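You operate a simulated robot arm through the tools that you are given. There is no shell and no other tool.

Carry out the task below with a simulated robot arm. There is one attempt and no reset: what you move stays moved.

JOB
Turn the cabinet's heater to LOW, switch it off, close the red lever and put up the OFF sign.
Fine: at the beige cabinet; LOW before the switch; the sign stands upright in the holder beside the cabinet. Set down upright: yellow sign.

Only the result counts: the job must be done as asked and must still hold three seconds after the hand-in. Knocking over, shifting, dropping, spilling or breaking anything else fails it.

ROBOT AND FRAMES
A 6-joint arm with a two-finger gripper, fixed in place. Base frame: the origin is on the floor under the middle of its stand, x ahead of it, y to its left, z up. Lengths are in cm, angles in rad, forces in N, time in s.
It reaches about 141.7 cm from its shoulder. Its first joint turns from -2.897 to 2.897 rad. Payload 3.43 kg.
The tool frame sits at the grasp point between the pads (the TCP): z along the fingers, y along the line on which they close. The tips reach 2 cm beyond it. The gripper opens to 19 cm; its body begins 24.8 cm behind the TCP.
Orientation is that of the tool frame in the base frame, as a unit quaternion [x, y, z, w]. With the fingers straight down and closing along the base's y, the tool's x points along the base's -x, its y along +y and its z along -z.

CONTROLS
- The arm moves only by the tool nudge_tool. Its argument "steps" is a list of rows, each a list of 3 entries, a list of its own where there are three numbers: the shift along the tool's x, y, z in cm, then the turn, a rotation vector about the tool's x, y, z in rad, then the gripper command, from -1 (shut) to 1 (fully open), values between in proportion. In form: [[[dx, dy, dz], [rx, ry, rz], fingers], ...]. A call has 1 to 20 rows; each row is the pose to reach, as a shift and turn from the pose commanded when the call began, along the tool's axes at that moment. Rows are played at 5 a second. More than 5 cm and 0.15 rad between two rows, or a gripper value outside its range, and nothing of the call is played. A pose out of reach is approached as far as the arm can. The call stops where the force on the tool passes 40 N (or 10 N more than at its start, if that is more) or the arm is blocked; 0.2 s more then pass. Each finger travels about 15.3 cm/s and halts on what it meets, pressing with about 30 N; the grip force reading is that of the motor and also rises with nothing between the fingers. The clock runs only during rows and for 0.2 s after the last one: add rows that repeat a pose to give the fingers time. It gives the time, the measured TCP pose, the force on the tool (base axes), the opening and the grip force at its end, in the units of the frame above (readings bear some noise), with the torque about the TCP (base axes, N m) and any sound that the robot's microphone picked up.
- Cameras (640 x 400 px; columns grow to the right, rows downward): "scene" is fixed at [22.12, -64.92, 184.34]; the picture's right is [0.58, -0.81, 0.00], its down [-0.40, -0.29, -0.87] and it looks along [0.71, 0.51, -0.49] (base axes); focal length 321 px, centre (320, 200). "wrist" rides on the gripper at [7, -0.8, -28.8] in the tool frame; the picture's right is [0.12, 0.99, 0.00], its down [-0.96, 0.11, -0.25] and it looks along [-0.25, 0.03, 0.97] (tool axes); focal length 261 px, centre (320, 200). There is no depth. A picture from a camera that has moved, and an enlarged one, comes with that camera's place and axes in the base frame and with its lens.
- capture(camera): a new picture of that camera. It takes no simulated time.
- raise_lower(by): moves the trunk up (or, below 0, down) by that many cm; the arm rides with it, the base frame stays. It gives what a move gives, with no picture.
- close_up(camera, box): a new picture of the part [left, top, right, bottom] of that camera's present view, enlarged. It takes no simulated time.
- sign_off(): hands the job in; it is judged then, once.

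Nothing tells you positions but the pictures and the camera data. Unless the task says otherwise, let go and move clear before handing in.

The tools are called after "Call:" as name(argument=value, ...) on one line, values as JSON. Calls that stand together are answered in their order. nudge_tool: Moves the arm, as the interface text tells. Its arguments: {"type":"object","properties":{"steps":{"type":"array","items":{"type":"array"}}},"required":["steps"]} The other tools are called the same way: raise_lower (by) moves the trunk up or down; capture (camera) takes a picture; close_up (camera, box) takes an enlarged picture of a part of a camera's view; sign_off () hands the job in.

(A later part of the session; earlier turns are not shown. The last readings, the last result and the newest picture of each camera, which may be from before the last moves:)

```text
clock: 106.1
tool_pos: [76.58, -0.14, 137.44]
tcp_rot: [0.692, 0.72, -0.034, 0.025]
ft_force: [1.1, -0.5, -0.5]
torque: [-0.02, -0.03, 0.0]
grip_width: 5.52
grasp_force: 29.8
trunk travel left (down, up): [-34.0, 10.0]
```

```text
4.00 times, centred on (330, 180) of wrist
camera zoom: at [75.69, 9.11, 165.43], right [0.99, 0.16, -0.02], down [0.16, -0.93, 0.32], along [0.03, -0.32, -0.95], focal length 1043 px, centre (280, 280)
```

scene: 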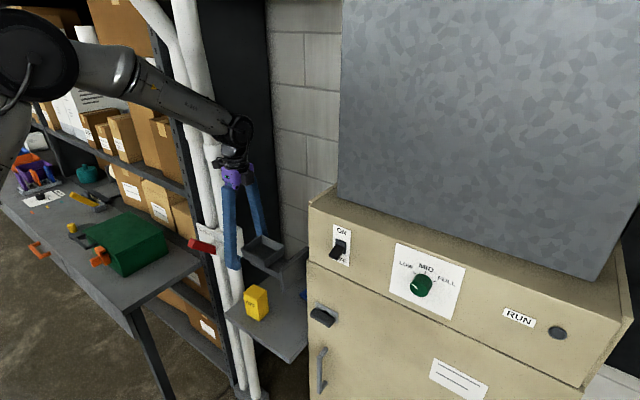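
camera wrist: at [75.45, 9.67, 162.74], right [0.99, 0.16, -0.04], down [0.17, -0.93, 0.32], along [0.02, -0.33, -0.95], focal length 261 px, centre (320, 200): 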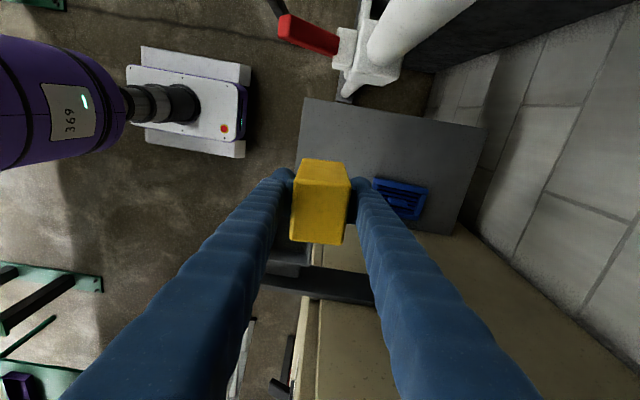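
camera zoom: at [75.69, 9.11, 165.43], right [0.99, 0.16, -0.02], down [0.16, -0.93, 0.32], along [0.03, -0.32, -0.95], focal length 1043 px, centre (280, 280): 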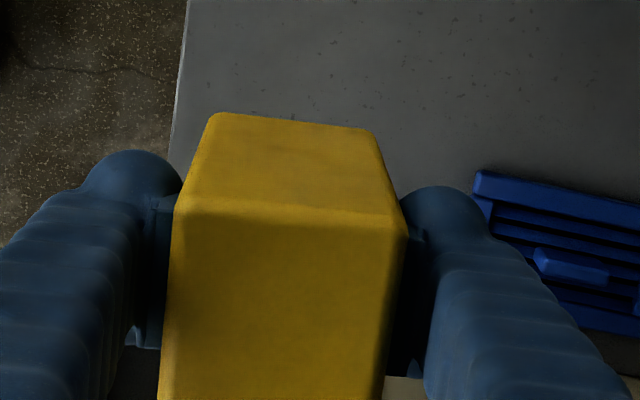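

Call:
raise_lower(by=3)

Call:
raise_lower(by=3)

Call:
close_up(camera="wrist", box=[250, 130, 410, 230])

```text
clock: 106.8
tool_pos: [76.73, -0.31, 140.75]
tcp_rot: [0.693, 0.72, -0.032, 0.026]
ft_force: [-0.2, 1.3, -1.9]
torque: [-0.03, 0.05, 0.03]
grip_width: 5.54
grasp_force: 30.0
trunk travel left (down, up): [-37.0, 7.0]
```

```text
clock: 107.4
tool_pos: [74.85, -0.48, 142.96]
tcp_rot: [0.69, 0.722, -0.034, 0.024]
ft_force: [0.8, 0.2, -1.2]
torque: [-0.12, 0.17, -0.02]
grip_width: 5.53
grasp_force: 30.0
trunk travel left (down, up): [-39.2, 4.8]
stopped: the force on the tool passed its limit at 129 N (the readings are from after the stop); the commanded pose is now the measured one
```

```text
4.00 times, centred on (330, 180) of wrist
camera zoom: at [74.09, 8.76, 170.97], right [0.99, 0.16, -0.03], down [0.16, -0.93, 0.33], along [0.03, -0.32, -0.95], focal length 1043 px, centre (280, 280)
```

zoom: 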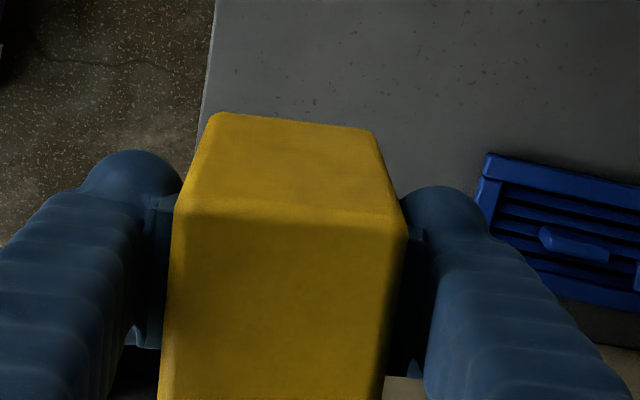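

A 129 N spike stopped the last raise, so something on the hand touched. I'll look before any more motion.

Call:
capture(camera="scene")

Call:
capture(camera="wrist")

Call:
close_up(camera="scene", box=[130, 0, 340, 140])

```text
taken
```

scene: 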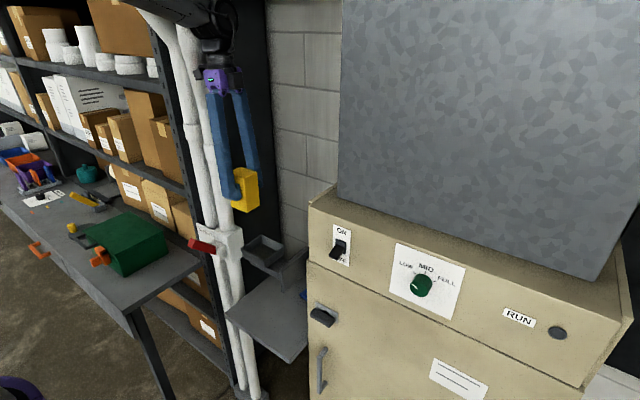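

```text
taken
camera wrist: at [74.09, 8.76, 170.97], right [0.99, 0.16, -0.03], down [0.16, -0.93, 0.33], along [0.03, -0.32, -0.95], focal length 261 px, centre (320, 200)
```

wrist: 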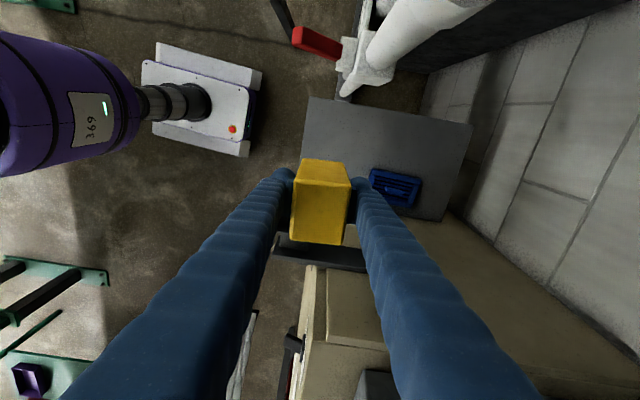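

```text
2.86 times, centred on (235, 70) of scene
camera zoom: at [22.12, -64.92, 184.34], right [0.58, -0.81, 0.0], down [-0.4, -0.29, -0.87], along [0.71, 0.51, -0.49], focal length 916 px, centre (563, 571)
```

zoom: 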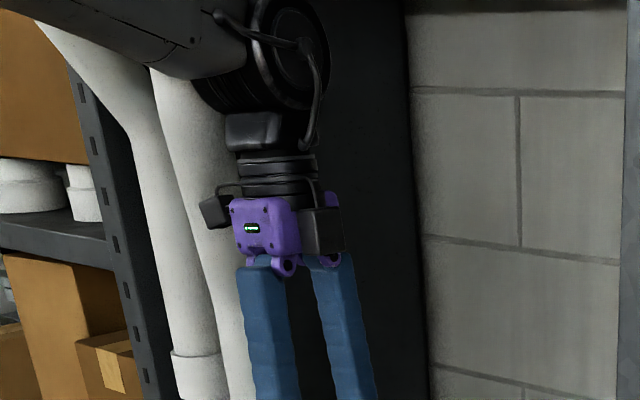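

The sign is still held and upright. The wrist was crowding the pipes on the +y side, and the holder lies away from them. I'll check the sign's pose in the hand before moving -y.

Call:
close_up(camera="wrist", box=[260, 140, 390, 260])

Call:
close_up(camera="scene", box=[200, 150, 300, 280])

```text
3.33 times, centred on (325, 200) of wrist
camera zoom: at [74.09, 8.76, 170.97], right [0.99, 0.16, -0.03], down [0.16, -0.93, 0.33], along [0.03, -0.32, -0.95], focal length 869 px, centre (303, 200)
```

zoom: 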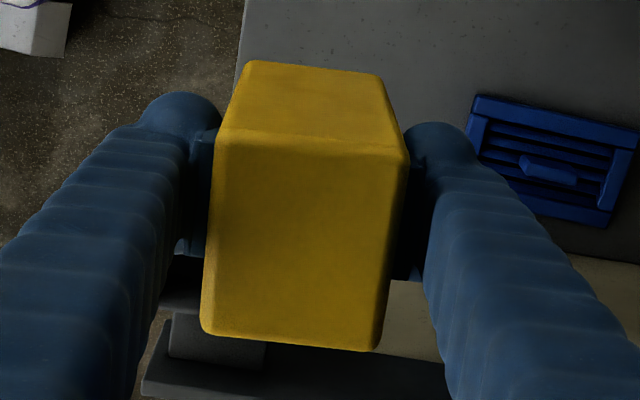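

```text
3.08 times, centred on (250, 215) of scene
camera zoom: at [22.12, -64.92, 184.34], right [0.58, -0.81, 0.0], down [-0.4, -0.29, -0.87], along [0.71, 0.51, -0.49], focal length 987 px, centre (535, 154)
```

zoom: 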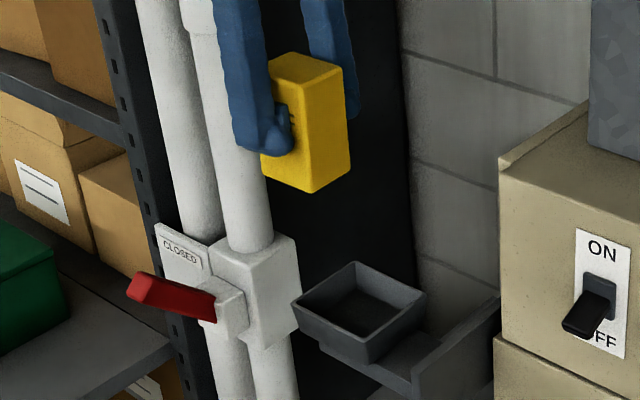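

Call:
nudge_tool(steps=[[[-0.15, -0.06, 0.1], [0, 0, 0], -1], [[-0.45, -0.18, 0.3], [0, 0, 0], -1], [[-0.9, -0.37, 0.6], [-0.001, -0.001, 0], -1], [[-1.43, -0.58, 0.95], [-0.002, -0.002, 0], -1], [[-2.03, -0.83, 1.4], [-0.003, -0.003, -0.001], -1], [[-2.63, -1.08, 1.9], [-0.004, -0.004, -0.001], -1], [[-3.23, -1.32, 2.4], [-0.005, -0.006, -0.002], -1], [[-3.84, -1.57, 2.9], [-0.006, -0.008, -0.003], -1], [[-4.44, -1.82, 3.4], [-0.007, -0.01, -0.003], -1], [[-5.04, -2.06, 3.9], [-0.008, -0.011, -0.004], -1], [[-5.64, -2.31, 4.4], [-0.009, -0.012, -0.004], -1], [[-6.17, -2.53, 4.8], [-0.01, -0.013, -0.005], -1], [[-6.7, -2.74, 5.15], [-0.011, -0.014, -0.005], -1], [[-7.15, -2.93, 5.45], [-0.011, -0.014, -0.005], -1], [[-7.4, -3.05, 5.62], [-0.011, -0.014, -0.005], -1], [[-7.52, -3.08, 5.68], [-0.011, -0.014, -0.005], -1], [[-7.52, -3.08, 5.68], [-0.011, -0.014, -0.005], -1]])

Call:
capture(camera="wrist")

Call:
close_up(camera="scene", box=[200, 150, 340, 280])

```text
clock: 107.9
tool_pos: [67.48, 1.9, 146.36]
tcp_rot: [0.669, 0.743, -0.009, 0.041]
ft_force: [-1.1, -3.5, 1.6]
torque: [0.66, -0.49, 0.04]
grip_width: 5.51
grasp_force: 29.9
trunk travel left (down, up): [-39.2, 4.8]
stopped in row 2: the arm was blocked; the commanded pose is now the measured one
```

```text
taken
camera wrist: at [64.65, 10.56, 174.48], right [0.97, 0.22, 0.03], down [0.2, -0.93, 0.32], along [0.1, -0.31, -0.95], focal length 261 px, centre (320, 200)
```

wrist: 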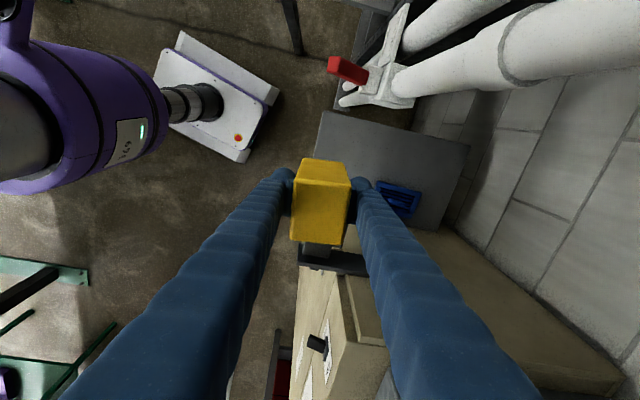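

```text
3.08 times, centred on (270, 215) of scene
camera zoom: at [22.12, -64.92, 184.34], right [0.58, -0.81, 0.0], down [-0.4, -0.29, -0.87], along [0.71, 0.51, -0.49], focal length 987 px, centre (474, 154)
```

zoom: 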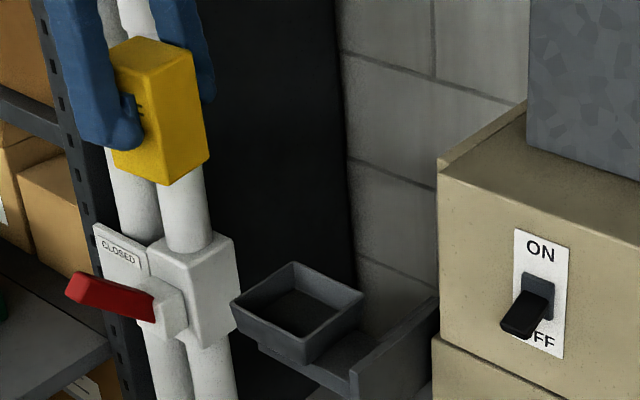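

The arm was near full stretch and jumped back, but the sign is still held at 5.51 cm. I'll come down gently to a less stretched posture and restore the hand's orientation.

Call:
nudge_tool(steps=[[[-0.04, 0.03, 0.2], [0.003, -0.001, 0.003], -1], [[-0.11, 0.1, 0.6], [0.008, -0.004, 0.008], -1], [[-0.2, 0.18, 1.2], [0.014, -0.007, 0.014], -1], [[-0.3, 0.27, 1.9], [0.021, -0.01, 0.021], -1], [[-0.4, 0.37, 2.6], [0.028, -0.013, 0.028], -1], [[-0.5, 0.46, 3.3], [0.035, -0.016, 0.035], -1], [[-0.6, 0.55, 4.0], [0.041, -0.019, 0.041], -1], [[-0.68, 0.63, 4.6], [0.047, -0.022, 0.047], -1], [[-0.73, 0.68, 5.0], [0.051, -0.024, 0.051], -1], [[-0.73, 0.68, 5.1], [0.051, -0.024, 0.051], -1]])

Call:
capture(camera="wrist")

Call:
capture(camera="scene")

```text
clock: 108.2
tool_pos: [56.0, 36.18, 145.13]
tcp_rot: [0.505, 0.861, -0.014, 0.063]
ft_force: [11.5, 7.2, -2.0]
torque: [-1.45, 2.42, -0.35]
grip_width: 5.53
grasp_force: 30.1
trunk travel left (down, up): [-39.2, 4.8]
stopped in row 1: the arm was blocked; the commanded pose is now the measured one
```

```text
taken
camera wrist: at [49.15, 44.37, 172.7], right [0.81, 0.59, 0.02], down [0.54, -0.76, 0.37], along [0.23, -0.28, -0.93], focal length 261 px, centre (320, 200)
```

wrist: 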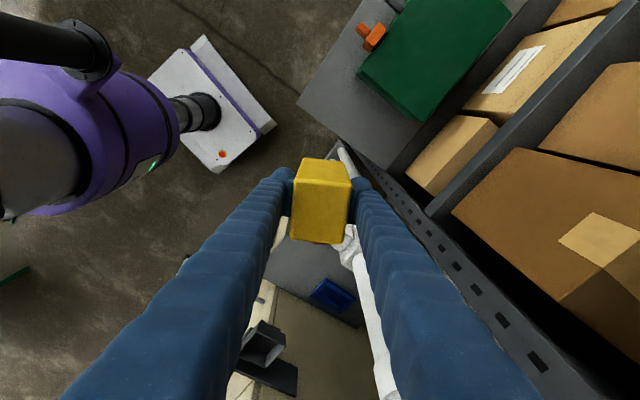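

```text
taken
```

scene: 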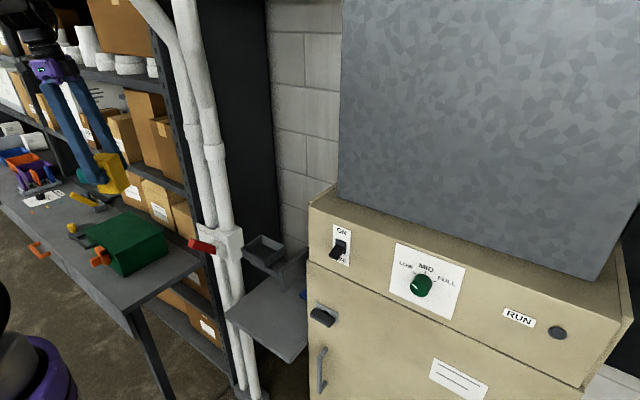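

The arm swung about 30° around its base on its own, which points to it switching between two joint solutions. The sign is still held. I'll issue a pure hold to see whether it's stable now.

Call:
nudge_tool(steps=[[[0, 0, 0], [0, 0, 0], -1]])

Call:
close_up(camera="wrist", box=[260, 140, 390, 260])

Call:
capture(camera="scene")

```text
clock: 108.5
tool_pos: [26.98, 31.89, 151.14]
tcp_rot: [0.382, 0.918, 0.038, 0.093]
ft_force: [-5.5, 3.3, 8.3]
torque: [-0.51, -0.74, -0.06]
grip_width: 5.5
grasp_force: 30.2
trunk travel left (down, up): [-39.2, 4.8]
stopped in row 1: the arm was blocked; the commanded pose is now the measured one
```

```text
3.33 times, centred on (325, 200) of wrist
camera zoom: at [15.88, 36.15, 178.03], right [0.61, 0.78, 0.13], down [0.69, -0.6, 0.39], along [0.38, -0.15, -0.91], focal length 869 px, centre (303, 200)
```

zoom: 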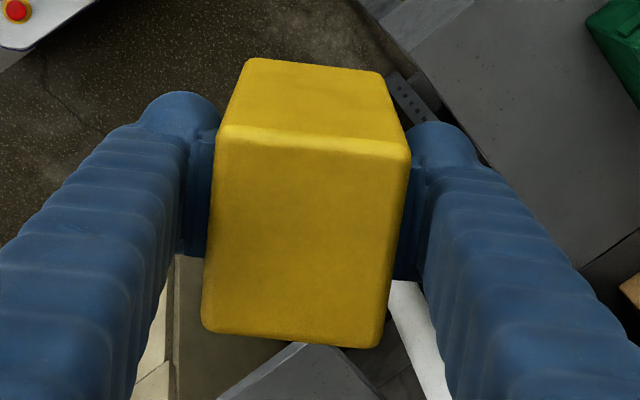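

```text
taken
```

scene: 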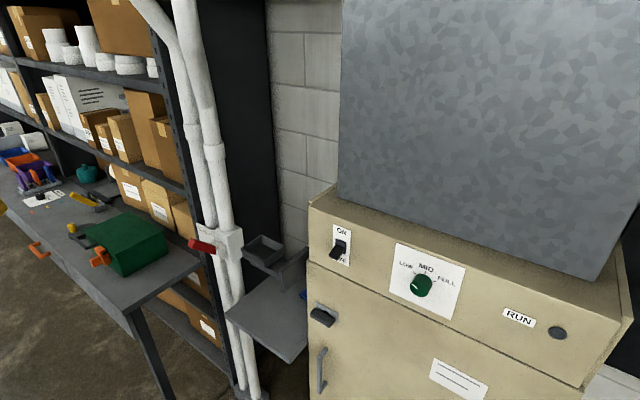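

Call:
nudge_tool(steps=[[[0, 0, 0], [0, 0, 0], -1], [[0, 0, 0], [0, 0, 0], -1], [[0, 0, 0], [0, 0, 0], -1]])

Call:
capture(camera="wrist")

```text
clock: 108.9
tool_pos: [47.78, 39.35, 139.25]
tcp_rot: [0.334, 0.941, -0.04, 0.021]
ft_force: [1.4, -0.3, -1.1]
torque: [0.01, 0.24, -0.04]
grip_width: 5.52
grasp_force: 29.9
trunk travel left (down, up): [-39.2, 4.8]
stopped in row 1: the arm was blocked; the commanded pose is now the measured one
```

```text
taken
camera wrist: at [41.49, 45.56, 167.42], right [0.54, 0.84, -0.07], down [0.81, -0.49, 0.3], along [0.22, -0.22, -0.95], focal length 261 px, centre (320, 200)
```

wrist: 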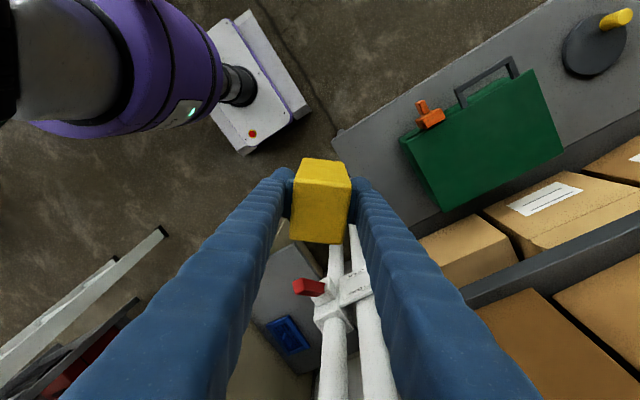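

Call:
nudge_tool(steps=[[[0, 0, 0], [0, 0, 0], -1], [[0, 0, 0], [0, 0, 0], -1], [[0, 0, 0], [0, 0, 0], -1]])

Call:
capture(camera="wrist")

```text
clock: 109.2
tool_pos: [24.77, 13.13, 143.9]
tcp_rot: [0.341, 0.935, 0.044, 0.084]
ft_force: [-10.2, -8.5, -1.6]
torque: [1.92, -2.43, 0.34]
grip_width: 5.54
grasp_force: 30.3
trunk travel left (down, up): [-39.2, 4.8]
stopped in row 1: the arm was blocked; the commanded pose is now the measured one
```

```text
taken
camera wrist: at [13.4, 16.09, 171.04], right [0.54, 0.83, 0.13], down [0.75, -0.54, 0.38], along [0.39, -0.11, -0.92], focal length 261 px, centre (320, 200)
```

wrist: 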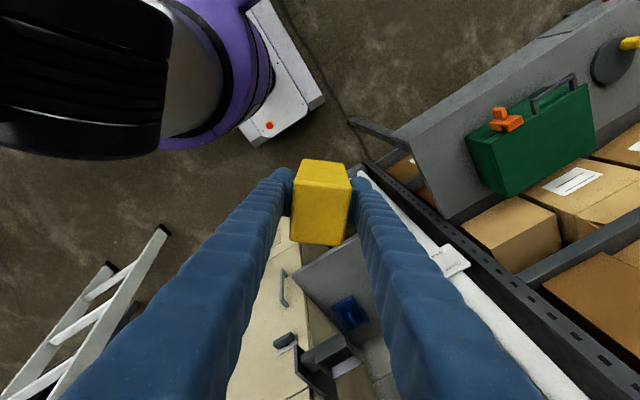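

The hand keeps swinging on each pose hold. A small trunk move should let time pass with the joints held, so I'll use that to settle it.

Call:
raise_lower(by=-1)

Call:
capture(camera="wrist")

```text
clock: 109.7
tool_pos: [49.5, 21.04, 135.42]
tcp_rot: [0.31, 0.95, 0.007, 0.04]
ft_force: [5.9, 3.4, -16.3]
torque: [-0.64, 1.44, -0.08]
grip_width: 5.52
grasp_force: 30.1
trunk travel left (down, up): [-38.3, 5.7]
stopped: the arm was blocked; the commanded pose is now the measured one
```

```text
taken
camera wrist: at [41.02, 24.83, 163.5], right [0.49, 0.87, 0.03], down [0.82, -0.47, 0.32], along [0.29, -0.13, -0.95], focal length 261 px, centre (320, 200)
```

wrist: 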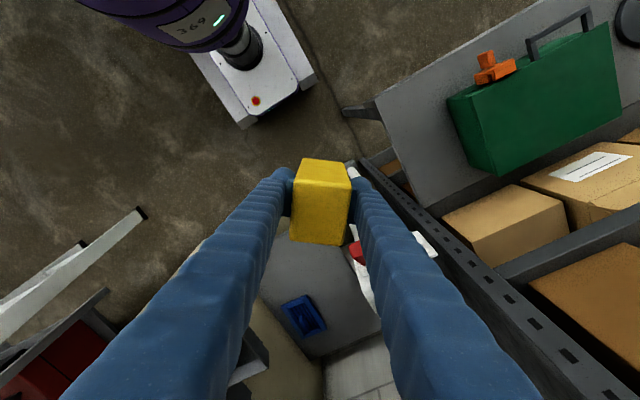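

Call:
nudge_tool(steps=[[[0, 0, 0], [0, 0, 0], -1], [[0, 0, 0], [0, 0, 0], -1]])

```text
clock: 110.0
tool_pos: [42.9, -0.66, 134.75]
tcp_rot: [0.357, 0.933, 0.032, 0.001]
ft_force: [4.9, -3.4, -2.4]
torque: [0.61, 1.37, 0.08]
grip_width: 5.54
grasp_force: 30.0
trunk travel left (down, up): [-38.3, 5.7]
stopped in row 1: the arm was blocked; the commanded pose is now the measured one
```

Call:
nudge_tool(steps=[[[0, 0, 0], [0, 0, 0], -1], [[0, 0, 0], [0, 0, 0], -1]])

```text
clock: 110.4
tool_pos: [26.12, 6.14, 139.95]
tcp_rot: [0.21, 0.974, 0.02, 0.087]
ft_force: [3.2, 22.2, 15.3]
torque: [-5.44, 0.93, -0.96]
grip_width: 5.53
grasp_force: 30.2
trunk travel left (down, up): [-38.3, 5.7]
stopped in row 1: the arm was blocked; the commanded pose is now the measured one
```

Call:
capture(camera="wrist")

Call:
capture(camera="scene")

```text
taken
camera wrist: at [14.26, 8.18, 167.01], right [0.29, 0.95, 0.06], down [0.87, -0.29, 0.41], along [0.4, -0.07, -0.91], focal length 261 px, centre (320, 200)
```

wrist: 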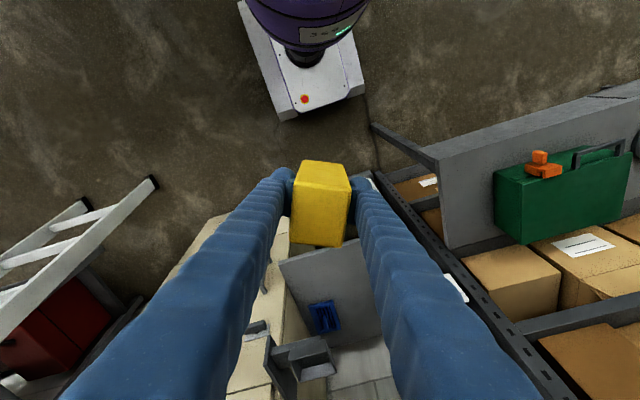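

```text
taken
```

scene: 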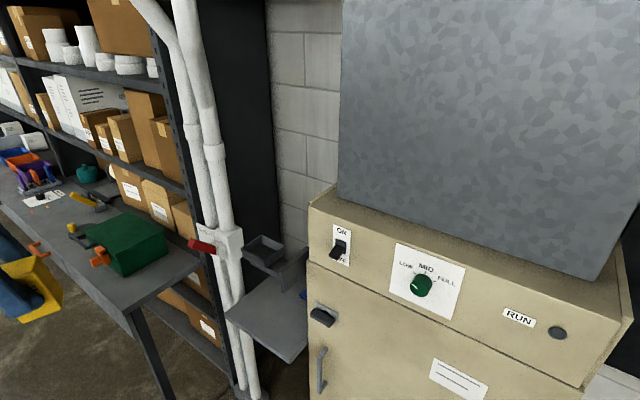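

Call:
nudge_tool(steps=[[[0, 0, 0], [0, 0, 0], -1]])

```text
clock: 110.7
tool_pos: [45.56, -20.08, 131.07]
tcp_rot: [0.32, 0.947, 0.014, -0.012]
ft_force: [1.1, -3.6, -3.8]
torque: [1.12, 0.04, 0.02]
grip_width: 5.52
grasp_force: 30.0
trunk travel left (down, up): [-38.3, 5.7]
stopped in row 1: the arm was blocked; the commanded pose is now the measured one
```

Call:
nudge_tool(steps=[[[0, 0, 0], [0.005, -0.004, -0.109], -1], [[0, 0, 0], [0.01, -0.008, -0.217], -1], [[0, 0, 0], [0.014, -0.012, -0.326], -1], [[0, 0, 0], [0.019, -0.016, -0.435], -1], [[0, 0, 0], [0.024, -0.02, -0.543], -1], [[0, 0, 0], [0.028, -0.024, -0.652], -1], [[0, 0, 0], [0.028, -0.024, -0.652], -1]])

```text
clock: 111.2
tool_pos: [16.91, -5.24, 129.74]
tcp_rot: [0.31, 0.948, 0.077, -0.014]
ft_force: [1.8, 0.7, 4.5]
torque: [-0.63, 0.75, 0.05]
grip_width: 5.5
grasp_force: 30.2
trunk travel left (down, up): [-38.3, 5.7]
stopped in row 2: the arm was blocked; the commanded pose is now the measured one
```

Call:
nudge_tool(steps=[[[0, 0, 0], [0, 0, 0], -1]])

Call:
capture(camera="wrist")

```text
clock: 111.8
tool_pos: [24.14, -3.13, 125.4]
tcp_rot: [0.301, 0.947, 0.088, -0.068]
ft_force: [4.1, -1.6, -4.4]
torque: [0.58, 1.07, 0.17]
grip_width: 5.53
grasp_force: 29.9
trunk travel left (down, up): [-38.3, 5.7]
stopped in row 1: the arm was blocked; the commanded pose is now the measured one
```

```text
taken
camera wrist: at [20.26, -6.02, 154.5], right [0.48, 0.87, 0.15], down [0.87, -0.49, 0.08], along [0.14, 0.09, -0.99], focal length 261 px, centre (320, 200)
```

wrist: 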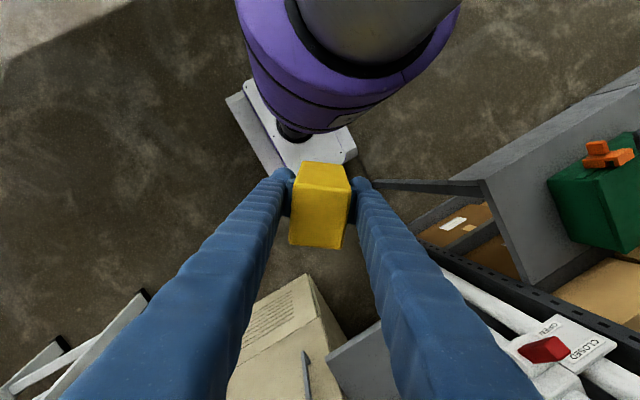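

Call:
nudge_tool(steps=[[[0, 0, 0], [0, 0, 0], -1]])

```text
clock: 112.4
tool_pos: [34.76, -4.78, 126.05]
tcp_rot: [0.295, 0.952, 0.053, -0.068]
ft_force: [1.6, -2.9, 0.8]
torque: [0.51, 0.18, -0.02]
grip_width: 5.56
grasp_force: 29.5
trunk travel left (down, up): [-38.3, 5.7]
stopped in row 1: the arm was blocked; the commanded pose is now the measured one
```

Call:
nudge_tool(steps=[[[0, 0, 0], [0, 0, 0], -1]])

```text
clock: 112.8
tool_pos: [28.08, -4.71, 127.37]
tcp_rot: [0.298, 0.952, 0.061, -0.041]
ft_force: [-0.8, 0.2, -1.9]
torque: [0.04, -0.41, -0.06]
grip_width: 5.53
grasp_force: 30.1
trunk travel left (down, up): [-38.3, 5.7]
```

The swing is dying down, and that last hold finished without a block. I'll hold a little longer to settle fully.

Call:
nudge_tool(steps=[[[0, 0, 0], [0, 0, 0], -1], [[0, 0, 0], [0, 0, 0], -1], [[0, 0, 0], [0, 0, 0], -1]])

Call:
capture(camera="wrist")

Call:
capture(camera="scene")

```text
clock: 113.8
tool_pos: [27.55, -4.45, 127.16]
tcp_rot: [0.294, 0.953, 0.063, -0.041]
ft_force: [-4.0, 0.0, -1.8]
torque: [0.01, -1.06, -0.14]
grip_width: 5.54
grasp_force: 30.0
trunk travel left (down, up): [-38.3, 5.7]
stopped in row 3: the arm was blocked; the commanded pose is now the measured one
```

```text
taken
camera wrist: at [22.48, -5.38, 156.33], right [0.46, 0.88, 0.11], down [0.87, -0.48, 0.14], along [0.18, 0.03, -0.98], focal length 261 px, centre (320, 200)
```

wrist: 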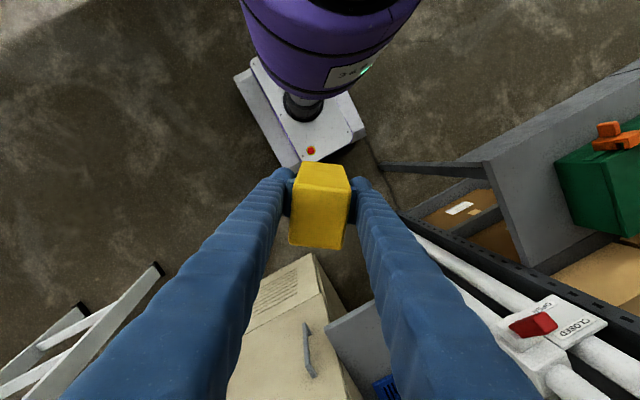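

```text
taken
```

scene: 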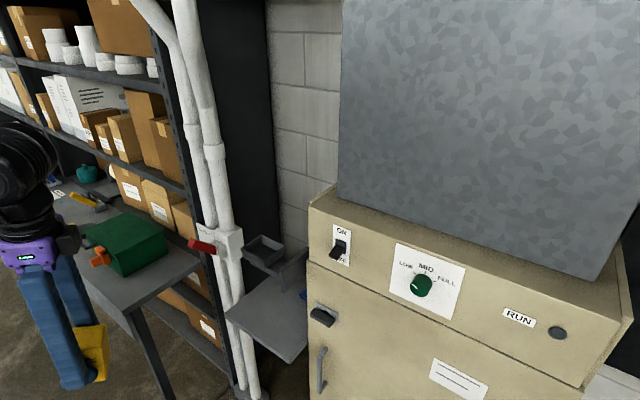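

It has settled near (27.5, -4.5, 127) with the sign still firmly gripped and everything else undisturbed. I'll move slowly forward, away from the robot's own body.

Call:
nudge_tool(steps=[[[-0.2, 0.15, -0.1], [0, 0, 0], -1], [[-0.6, 0.45, -0.3], [0, 0, 0], -1], [[-1.2, 0.9, -0.6], [0, 0, 0], -1], [[-1.9, 1.4, -0.9], [0, 0, 0], -1], [[-2.7, 2.0, -1.25], [0, 0, 0], -1], [[-3.5, 2.6, -1.6], [0, 0, 0], -1], [[-4.2, 3.15, -1.9], [0, 0, 0], -1], [[-4.7, 3.55, -2.15], [0, 0, 0], -1], [[-4.9, 3.7, -2.25], [0, 0, 0], -1], [[-4.9, 3.7, -2.25], [0, 0, 0], -1]])

```text
clock: 116.0
tool_pos: [37.51, -4.56, 128.22]
tcp_rot: [0.293, 0.953, 0.06, -0.057]
ft_force: [3.8, -0.6, -4.5]
torque: [0.14, 0.77, 0.16]
grip_width: 5.54
grasp_force: 29.9
trunk travel left (down, up): [-38.3, 5.7]
```

Call:
nudge_tool(steps=[[[0, 0, 0], [0, 0, 0], -1], [[0, 0, 0], [0, 0, 0], -1], [[0, 0, 0], [0, 0, 0], -1], [[0, 0, 0], [0, 0, 0], -1], [[0, 0, 0], [0, 0, 0], -1]])

```text
clock: 117.2
tool_pos: [36.17, -4.55, 128.77]
tcp_rot: [0.295, 0.952, 0.06, -0.051]
ft_force: [-1.4, 0.0, -0.6]
torque: [0.01, -0.16, 0.01]
grip_width: 5.53
grasp_force: 30.0
trunk travel left (down, up): [-38.3, 5.7]
```

Call:
nudge_tool(steps=[[[0, 0, 0], [0, 0, 0], -1], [[0, 0, 0], [0, 0, 0], -1], [[0, 0, 0], [0, 0, 0], -1], [[0, 0, 0], [0, 0, 0], -1], [[0, 0, 0], [0, 0, 0], -1], [[0, 0, 0], [0, 0, 0], -1]])

Call:
capture(camera="wrist")

```text
clock: 118.6
tool_pos: [36.2, -4.55, 128.66]
tcp_rot: [0.294, 0.952, 0.06, -0.051]
ft_force: [0.1, -0.3, -0.8]
torque: [-0.01, -0.03, -0.01]
grip_width: 5.53
grasp_force: 30.1
trunk travel left (down, up): [-38.3, 5.7]
```

```text
taken
camera wrist: at [31.69, -5.49, 157.89], right [0.46, 0.88, 0.1], down [0.87, -0.47, 0.13], along [0.16, 0.03, -0.99], focal length 261 px, centre (320, 200)
```

wrist: 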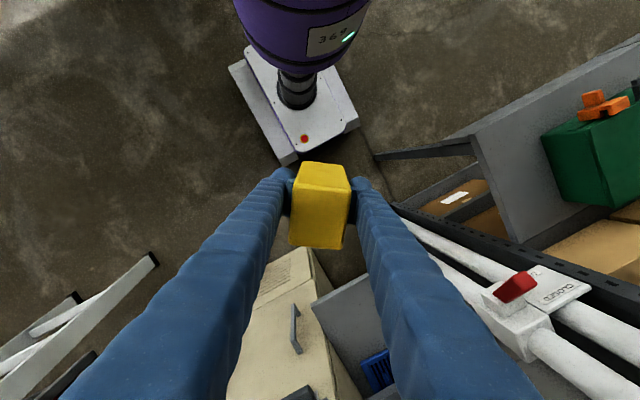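

It's stable now at (36, -4.5, 129). I'll raise the trunk by 5 cm so the holder is in a more comfortable part of the arm's workspace, then check the sign in the hand.

Call:
raise_lower(by=5)

Call:
close_up(camera="wrist", box=[260, 140, 390, 260])

```text
clock: 119.5
tool_pos: [36.25, -4.42, 133.69]
tcp_rot: [0.294, 0.952, 0.06, -0.051]
ft_force: [0.0, 0.2, -0.6]
torque: [0.0, 0.0, -0.05]
grip_width: 5.52
grasp_force: 30.2
trunk travel left (down, up): [-43.3, 0.7]
```

```text
3.33 times, centred on (325, 200) of wrist
camera zoom: at [31.72, -5.49, 162.87], right [0.46, 0.88, 0.1], down [0.87, -0.47, 0.13], along [0.16, 0.03, -0.99], focal length 869 px, centre (303, 200)
```

zoom: 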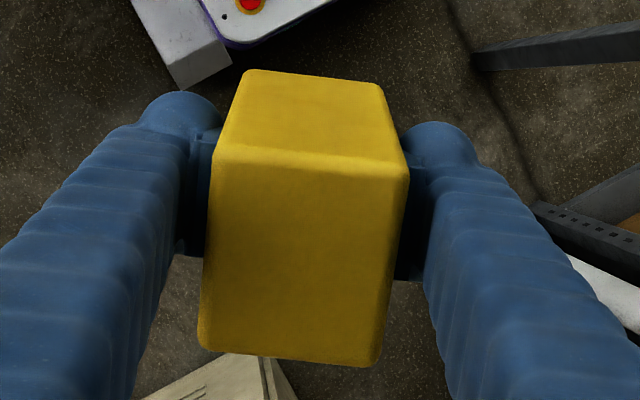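

The sign slid about 0.4 cm along the pads but is still square in the hand. Next I'll swing it slowly to the holder's orientation while moving out to about (50, -8.7, 139).

Call:
nudge_tool(steps=[[[-0.26, 0.09, -0.13], [0.001, -0.005, 0.019], -1], [[-0.78, 0.28, -0.38], [0.004, -0.015, 0.058], -1], [[-1.56, 0.56, -0.77], [0.007, -0.03, 0.116], -1], [[-2.47, 0.89, -1.22], [0.011, -0.048, 0.184], -1], [[-3.38, 1.22, -1.66], [0.016, -0.065, 0.252], -1], [[-4.29, 1.54, -2.11], [0.02, -0.083, 0.32], -1], [[-5.2, 1.87, -2.56], [0.024, -0.1, 0.388], -1], [[-6.24, 2.25, -3.07], [0.029, -0.121, 0.465], -1], [[-7.28, 2.62, -3.58], [0.033, -0.141, 0.543], -1], [[-8.32, 3.0, -4.1], [0.038, -0.161, 0.621], -1], [[-9.36, 3.37, -4.61], [0.043, -0.181, 0.698], -1], [[-10.4, 3.74, -5.12], [0.048, -0.201, 0.776], -1], [[-11.31, 4.07, -5.57], [0.052, -0.218, 0.844], -1], [[-12.09, 4.35, -5.95], [0.056, -0.234, 0.902], -1], [[-12.74, 4.59, -6.27], [0.059, -0.246, 0.95], -1], [[-13.0, 4.68, -6.4], [0.06, -0.251, 0.97], -1], [[-13.0, 4.68, -6.4], [0.06, -0.251, 0.97], -1]])

Call:
capture(camera="wrist")

```text
clock: 123.1
tool_pos: [49.86, -8.72, 138.72]
tcp_rot: [0.706, 0.706, -0.034, 0.034]
ft_force: [0.6, -0.4, -1.4]
torque: [-0.01, 0.05, -0.02]
grip_width: 5.53
grasp_force: 30.2
trunk travel left (down, up): [-43.3, 0.7]
```

```text
taken
camera wrist: at [49.08, 0.94, 166.55], right [0.99, 0.12, -0.01], down [0.12, -0.93, 0.34], along [0.03, -0.34, -0.94], focal length 261 px, centre (320, 200)
```

wrist: 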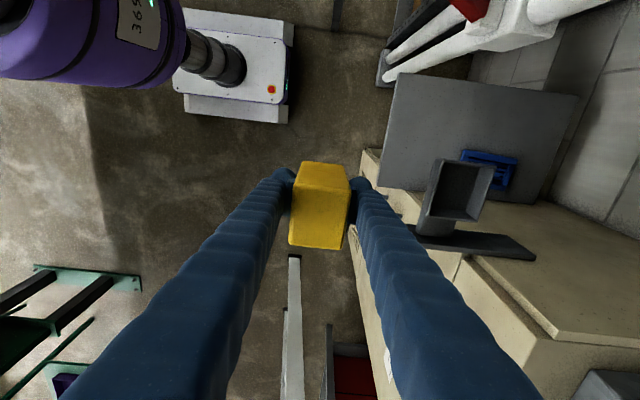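

The move was clean: the hand is at (49.9, -8.7, 138.7) in the target orientation, with the holder in view. I'll measure the holder from here.

Call:
close_up(camera="wrist", box=[380, 130, 540, 260])

Call:
close_up(camera="scene", box=[210, 150, 350, 290])

```text
3.08 times, centred on (460, 195) of wrist
camera zoom: at [49.08, 0.94, 166.55], right [0.99, 0.12, -0.01], down [0.12, -0.93, 0.34], along [0.03, -0.34, -0.94], focal length 802 px, centre (-111, 215)
```

zoom: 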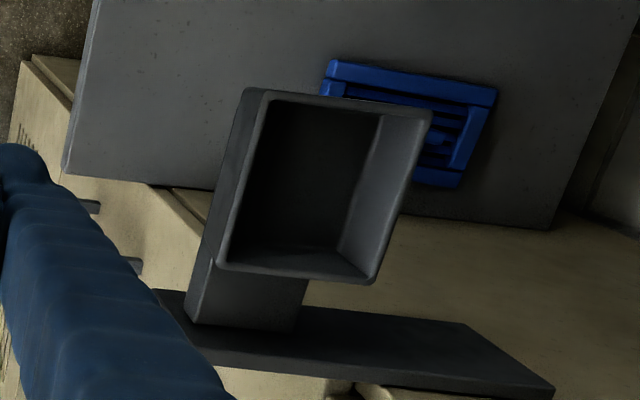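

```text
2.86 times, centred on (280, 220) of scene
camera zoom: at [22.12, -64.92, 184.34], right [0.58, -0.81, 0.0], down [-0.4, -0.29, -0.87], along [0.71, 0.51, -0.49], focal length 916 px, centre (434, 143)
```

zoom: 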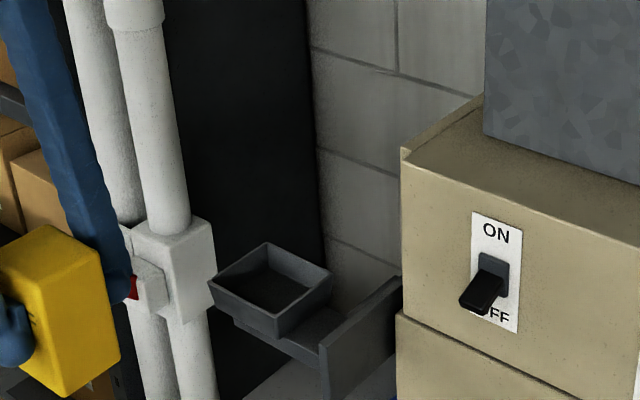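

The holder rim's centre is at about (71.8, -9.1), z≈127.6, and the sign's bottom is at about 133.6, well clear of it. I'll move in toward the holder slowly in two stages.

Call:
nudge_tool(steps=[[[0, 0.2, 0], [0, 0, 0], -1], [[0, 0.7, 0], [0, 0, 0], -1], [[0, 1.5, 0], [0, 0, 0], -1], [[0, 2.4, 0], [0, 0, 0], -1], [[0, 3.4, 0], [0, 0, 0], -1], [[0, 4.4, 0], [0, 0, 0], -1], [[0, 5.4, 0], [0, 0, 0], -1], [[0, 6.4, 0], [0, 0, 0], -1], [[0, 7.4, 0], [0, 0, 0], -1], [[0, 8.4, 0], [0, 0, 0], -1], [[0, 9.4, 0], [0, 0, 0], -1], [[0, 10.3, 0], [0, 0, 0], -1], [[0, 11.1, 0], [0, 0, 0], -1], [[0, 11.7, 0], [0, 0, 0], -1], [[0, 12, 0], [0, 0, 0], -1], [[0, 12, 0], [0, 0, 0], -1]])

Call:
capture(camera="wrist")

```text
clock: 126.5
tool_pos: [62.2, -8.58, 138.59]
tcp_rot: [0.707, 0.706, -0.034, 0.034]
ft_force: [-0.4, -0.1, -0.6]
torque: [0.03, -0.03, 0.0]
grip_width: 5.53
grasp_force: 30.1
trunk travel left (down, up): [-43.3, 0.7]
```

```text
taken
camera wrist: at [61.21, 1.05, 166.52], right [0.99, 0.12, -0.01], down [0.12, -0.93, 0.34], along [0.03, -0.34, -0.94], focal length 261 px, centre (320, 200)
```

wrist: 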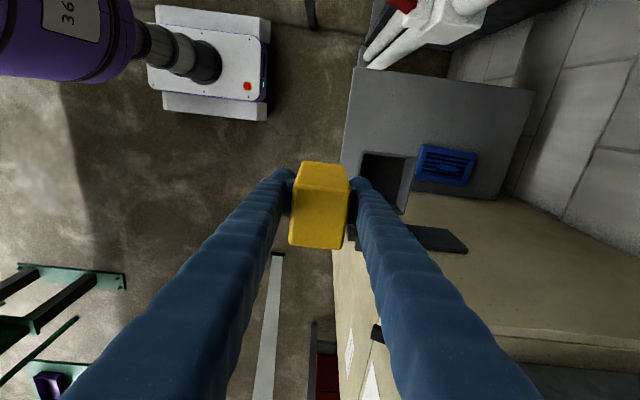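

Call:
nudge_tool(steps=[[[0, 0.2, 0], [0, 0, 0], -1], [[0, 0.7, 0], [0, 0, 0], -1], [[0, 1.5, 0], [0, 0, 0], -1], [[0, 2.4, 0], [0, 0, 0], -1], [[0, 3.4, 0], [0, 0, 0], -1], [[0, 4.4, 0], [0, 0, 0], -1], [[0, 5.4, 0], [0, 0, 0], -1], [[0, 6.4, 0], [0, 0, 0], -1], [[0, 7.4, 0], [0, 0, 0], -1], [[0, 8.3, 0], [0, 0, 0], -1], [[0, 9.0, 0], [0, 0, 0], -1], [[0, 9.5, 0], [0, 0, 0], -1], [[0, 9.7, 0], [0, 0, 0], -1], [[0, 9.7, 0], [0, 0, 0], -1]])

Call:
capture(camera="wrist")

Call:
close_up(camera="scene", box=[210, 180, 330, 290])

```text
clock: 129.5
tool_pos: [71.74, -8.74, 138.66]
tcp_rot: [0.706, 0.707, -0.034, 0.034]
ft_force: [-0.8, -1.0, -1.6]
torque: [-0.02, 0.01, -0.01]
grip_width: 5.53
grasp_force: 29.8
trunk travel left (down, up): [-43.3, 0.7]
```

```text
taken
camera wrist: at [70.87, 0.94, 166.5], right [0.99, 0.12, -0.01], down [0.12, -0.93, 0.34], along [0.03, -0.34, -0.94], focal length 261 px, centre (320, 200)
```

wrist: 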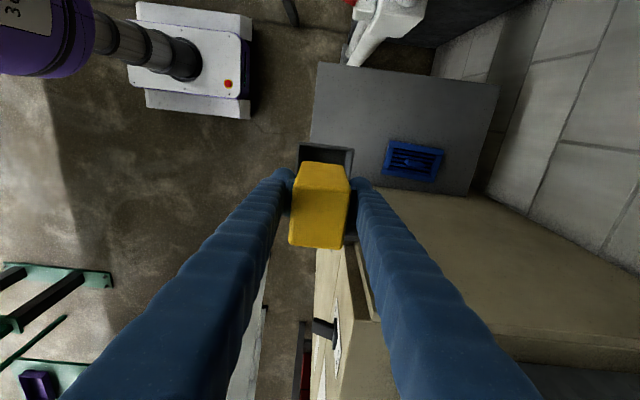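

```text
3.64 times, centred on (270, 235) of scene
camera zoom: at [22.12, -64.92, 184.34], right [0.58, -0.81, 0.0], down [-0.4, -0.29, -0.87], along [0.71, 0.51, -0.49], focal length 1166 px, centre (502, 73)
```

zoom: 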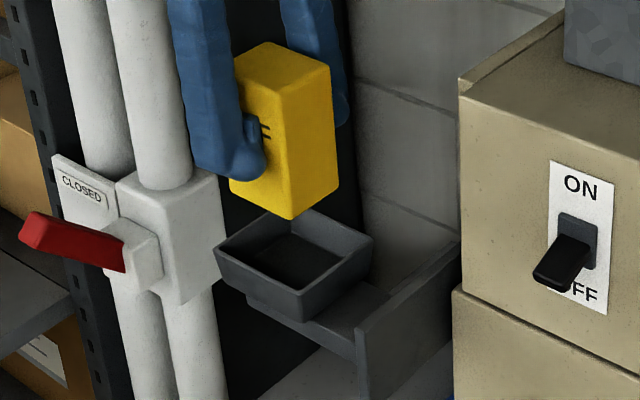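

The sign hangs above the holder. I'll zoom in to check alignment before lowering.

Call:
close_up(camera="scene", box=[225, 190, 321, 270])

Call:
close_up(camera="wrist", box=[260, 130, 390, 260])

```text
5.00 times, centred on (273, 230) of scene
camera zoom: at [22.12, -64.92, 184.34], right [0.58, -0.81, 0.0], down [-0.4, -0.29, -0.87], along [0.71, 0.51, -0.49], focal length 1604 px, centre (555, 50)
```

zoom: 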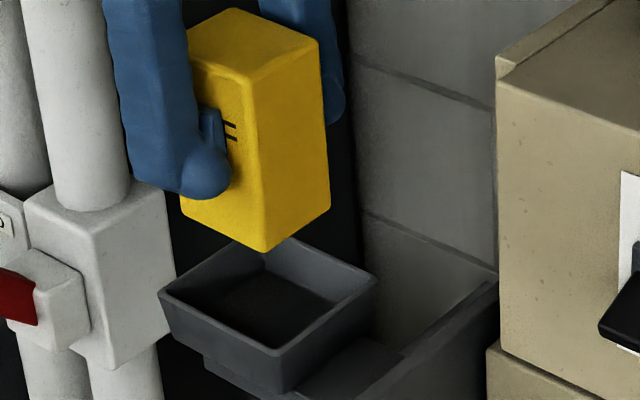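

```text
3.08 times, centred on (325, 195) of wrist
camera zoom: at [70.87, 0.94, 166.5], right [0.99, 0.12, -0.01], down [0.12, -0.93, 0.34], along [0.03, -0.34, -0.94], focal length 802 px, centre (305, 215)
```

zoom: 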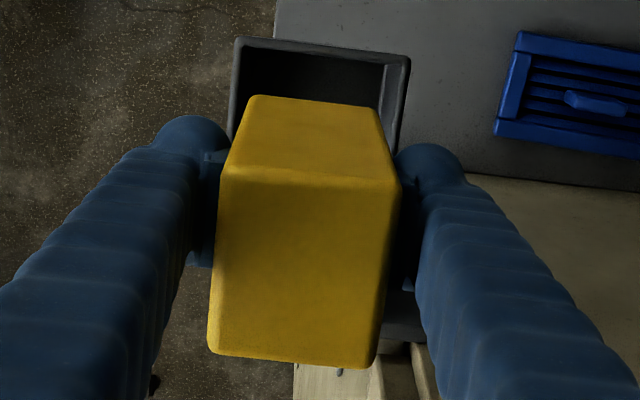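

Projecting both objects through the cameras agrees: the sign's bottom is centred at (71.8, -9.15, 133.5) and the holder rim at (72.0, -9.1, ~127.8). I'll shift +0.2 cm in x and lower slowly into the holder.

Call:
nudge_tool(steps=[[[0.05, 0.2, 0], [0, 0, 0], -1], [[0.08, 0.2, 0.3], [0, 0, 0], -1], [[0.14, 0.2, 0.9], [0, 0, 0], -1], [[0.2, 0.2, 1.6], [0, 0, 0], -1], [[0.27, 0.2, 2.3], [0, 0, 0], -1], [[0.33, 0.2, 3.0], [0, 0, 0], -1], [[0.4, 0.2, 3.7], [0, 0, 0], -1], [[0.46, 0.2, 4.3], [0, 0, 0], -1], [[0.5, 0.2, 4.8], [0, 0, 0], -1], [[0.53, 0.2, 5.1], [0, 0, 0], -1], [[0.54, 0.2, 5.2], [0, 0, 0], -1], [[0.54, 0.2, 5.2], [0, 0, 0], -1]])

Call:
close_up(camera="scene", box=[225, 190, 321, 270])

Call:
close_up(camera="wrist", box=[260, 130, 390, 260])

```text
clock: 132.1
tool_pos: [71.95, -8.73, 133.5]
tcp_rot: [0.707, 0.706, -0.035, 0.033]
ft_force: [-0.4, 0.3, -0.9]
torque: [-0.02, -0.01, -0.01]
grip_width: 5.53
grasp_force: 30.1
trunk travel left (down, up): [-43.3, 0.7]
```

```text
5.00 times, centred on (273, 230) of scene
camera zoom: at [22.12, -64.92, 184.34], right [0.58, -0.81, 0.0], down [-0.4, -0.29, -0.87], along [0.71, 0.51, -0.49], focal length 1604 px, centre (555, 50)
```

zoom: 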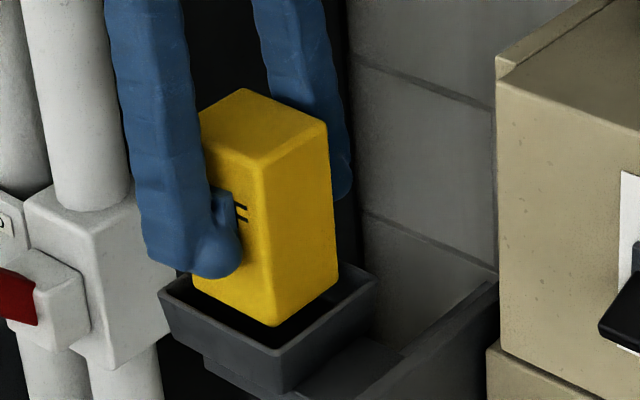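

```text
3.08 times, centred on (325, 195) of wrist
camera zoom: at [71.03, 0.98, 161.33], right [0.99, 0.12, -0.01], down [0.12, -0.93, 0.34], along [0.03, -0.34, -0.94], focal length 802 px, centre (305, 215)
```

zoom: 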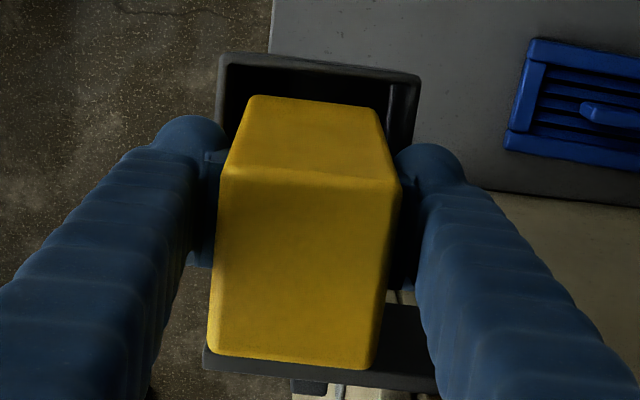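

The sign's bottom is at rim level and well centred, with about 1.3-1.7 cm clearance all round. I'll continue down in small steps, watching for contact.

Call:
nudge_tool(steps=[[[0.03, 0.1, 0.3], [0, 0, 0], -1], [[0.06, 0.15, 0.6], [0, 0, 0], -1], [[0.09, 0.15, 0.9], [0, 0, 0], -1], [[0.11, 0.15, 1.2], [0, 0, 0], -1], [[0.14, 0.15, 1.5], [0, 0, 0], -1], [[0.17, 0.15, 1.8], [0, 0, 0], -1], [[0.2, 0.15, 2.1], [0, 0, 0], -1], [[0.2, 0.15, 2.1], [0, 0, 0], -1]])

Call:
close_up(camera="scene", box=[225, 190, 321, 270])

```text
clock: 133.9
tool_pos: [72.03, -8.63, 131.3]
tcp_rot: [0.706, 0.706, -0.034, 0.033]
ft_force: [0.5, 0.2, -1.7]
torque: [0.0, -0.01, -0.02]
grip_width: 5.54
grasp_force: 29.6
trunk travel left (down, up): [-43.3, 0.7]
```

```text
5.00 times, centred on (273, 230) of scene
camera zoom: at [22.12, -64.92, 184.34], right [0.58, -0.81, 0.0], down [-0.4, -0.29, -0.87], along [0.71, 0.51, -0.49], focal length 1604 px, centre (555, 50)
```

zoom: 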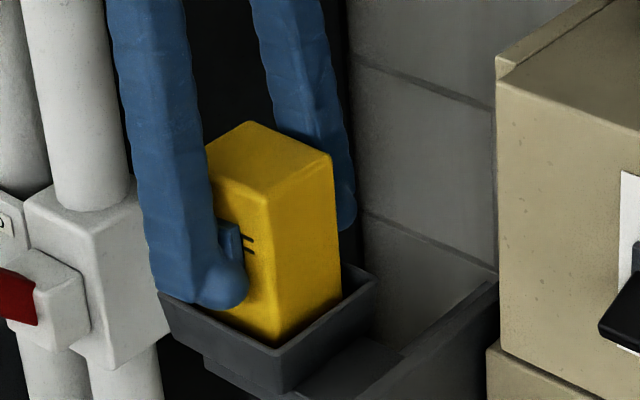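

Call:
nudge_tool(steps=[[[0.01, 0, 0.12], [0, 0, 0], -1], [[0.02, 0, 0.24], [0, 0, 0], -1], [[0.03, 0, 0.36], [0, 0, 0], -1], [[0.05, 0, 0.48], [0, 0, 0], -1], [[0.06, 0, 0.6], [0, 0, 0], -1], [[0.06, 0, 0.6], [0, 0, 0], -1]])

Call:
close_up(camera="scene", box=[225, 190, 321, 270])

```text
clock: 135.3
tool_pos: [72.11, -8.7, 130.75]
tcp_rot: [0.706, 0.707, -0.033, 0.035]
ft_force: [1.3, 1.7, 13.1]
torque: [-0.46, 0.17, 0.07]
grip_width: 5.53
grasp_force: 30.1
trunk travel left (down, up): [-43.3, 0.7]
```

```text
5.00 times, centred on (273, 230) of scene
camera zoom: at [22.12, -64.92, 184.34], right [0.58, -0.81, 0.0], down [-0.4, -0.29, -0.87], along [0.71, 0.51, -0.49], focal length 1604 px, centre (555, 50)
```

zoom: 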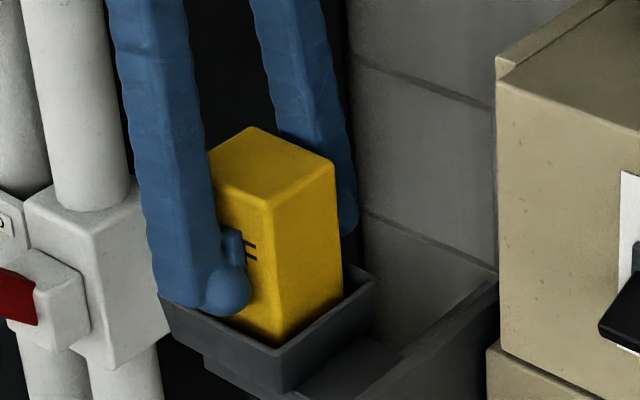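

There is contact at 13 N, so the sign is seated on the holder's floor with its bottom at about 125.6. I'll open the fingers gently and check that it stands.

Call:
nudge_tool(steps=[[[0, 0, 0], [0, 0, 0], -0.4], [[0, 0, 0], [0, 0, 0], -0.37], [[0, 0, 0], [0, 0, 0], -0.33], [[0, 0, 0], [0, 0, 0], -0.27], [[0, 0, 0], [0, 0, 0], -0.2], [[0, 0, 0], [0, 0, 0], -0.15], [[0, 0, 0], [0, 0, 0], -0.15]])

Call:
close_up(camera="scene", box=[225, 190, 321, 270])

Call:
close_up(camera="wrist", box=[260, 130, 390, 260])

```text
clock: 136.9
tool_pos: [72.09, -8.79, 130.55]
tcp_rot: [0.706, 0.706, -0.034, 0.033]
ft_force: [0.0, -0.8, -0.3]
torque: [0.02, -0.01, 0.03]
grip_width: 8.08
grasp_force: 0.1
trunk travel left (down, up): [-43.3, 0.7]
```

```text
5.00 times, centred on (273, 230) of scene
camera zoom: at [22.12, -64.92, 184.34], right [0.58, -0.81, 0.0], down [-0.4, -0.29, -0.87], along [0.71, 0.51, -0.49], focal length 1604 px, centre (555, 50)
```

zoom: 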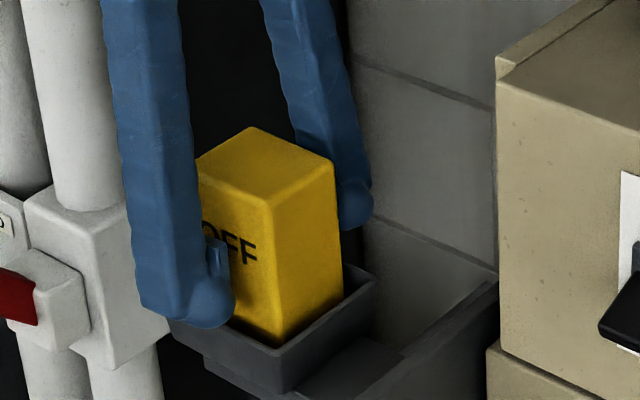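

```text
3.08 times, centred on (325, 195) of wrist
camera zoom: at [71.3, 0.91, 158.54], right [0.99, 0.12, -0.01], down [0.12, -0.93, 0.34], along [0.03, -0.34, -0.94], focal length 802 px, centre (305, 215)
```

zoom: 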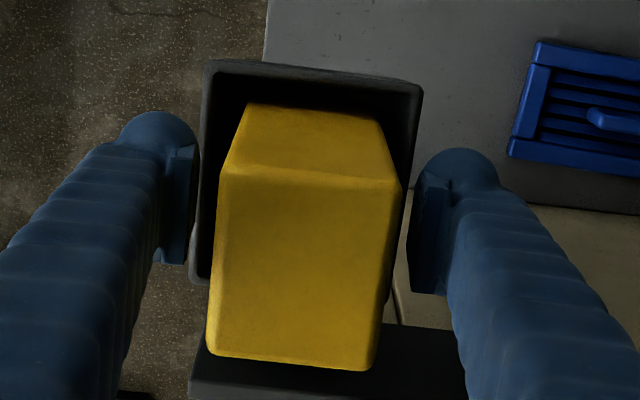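

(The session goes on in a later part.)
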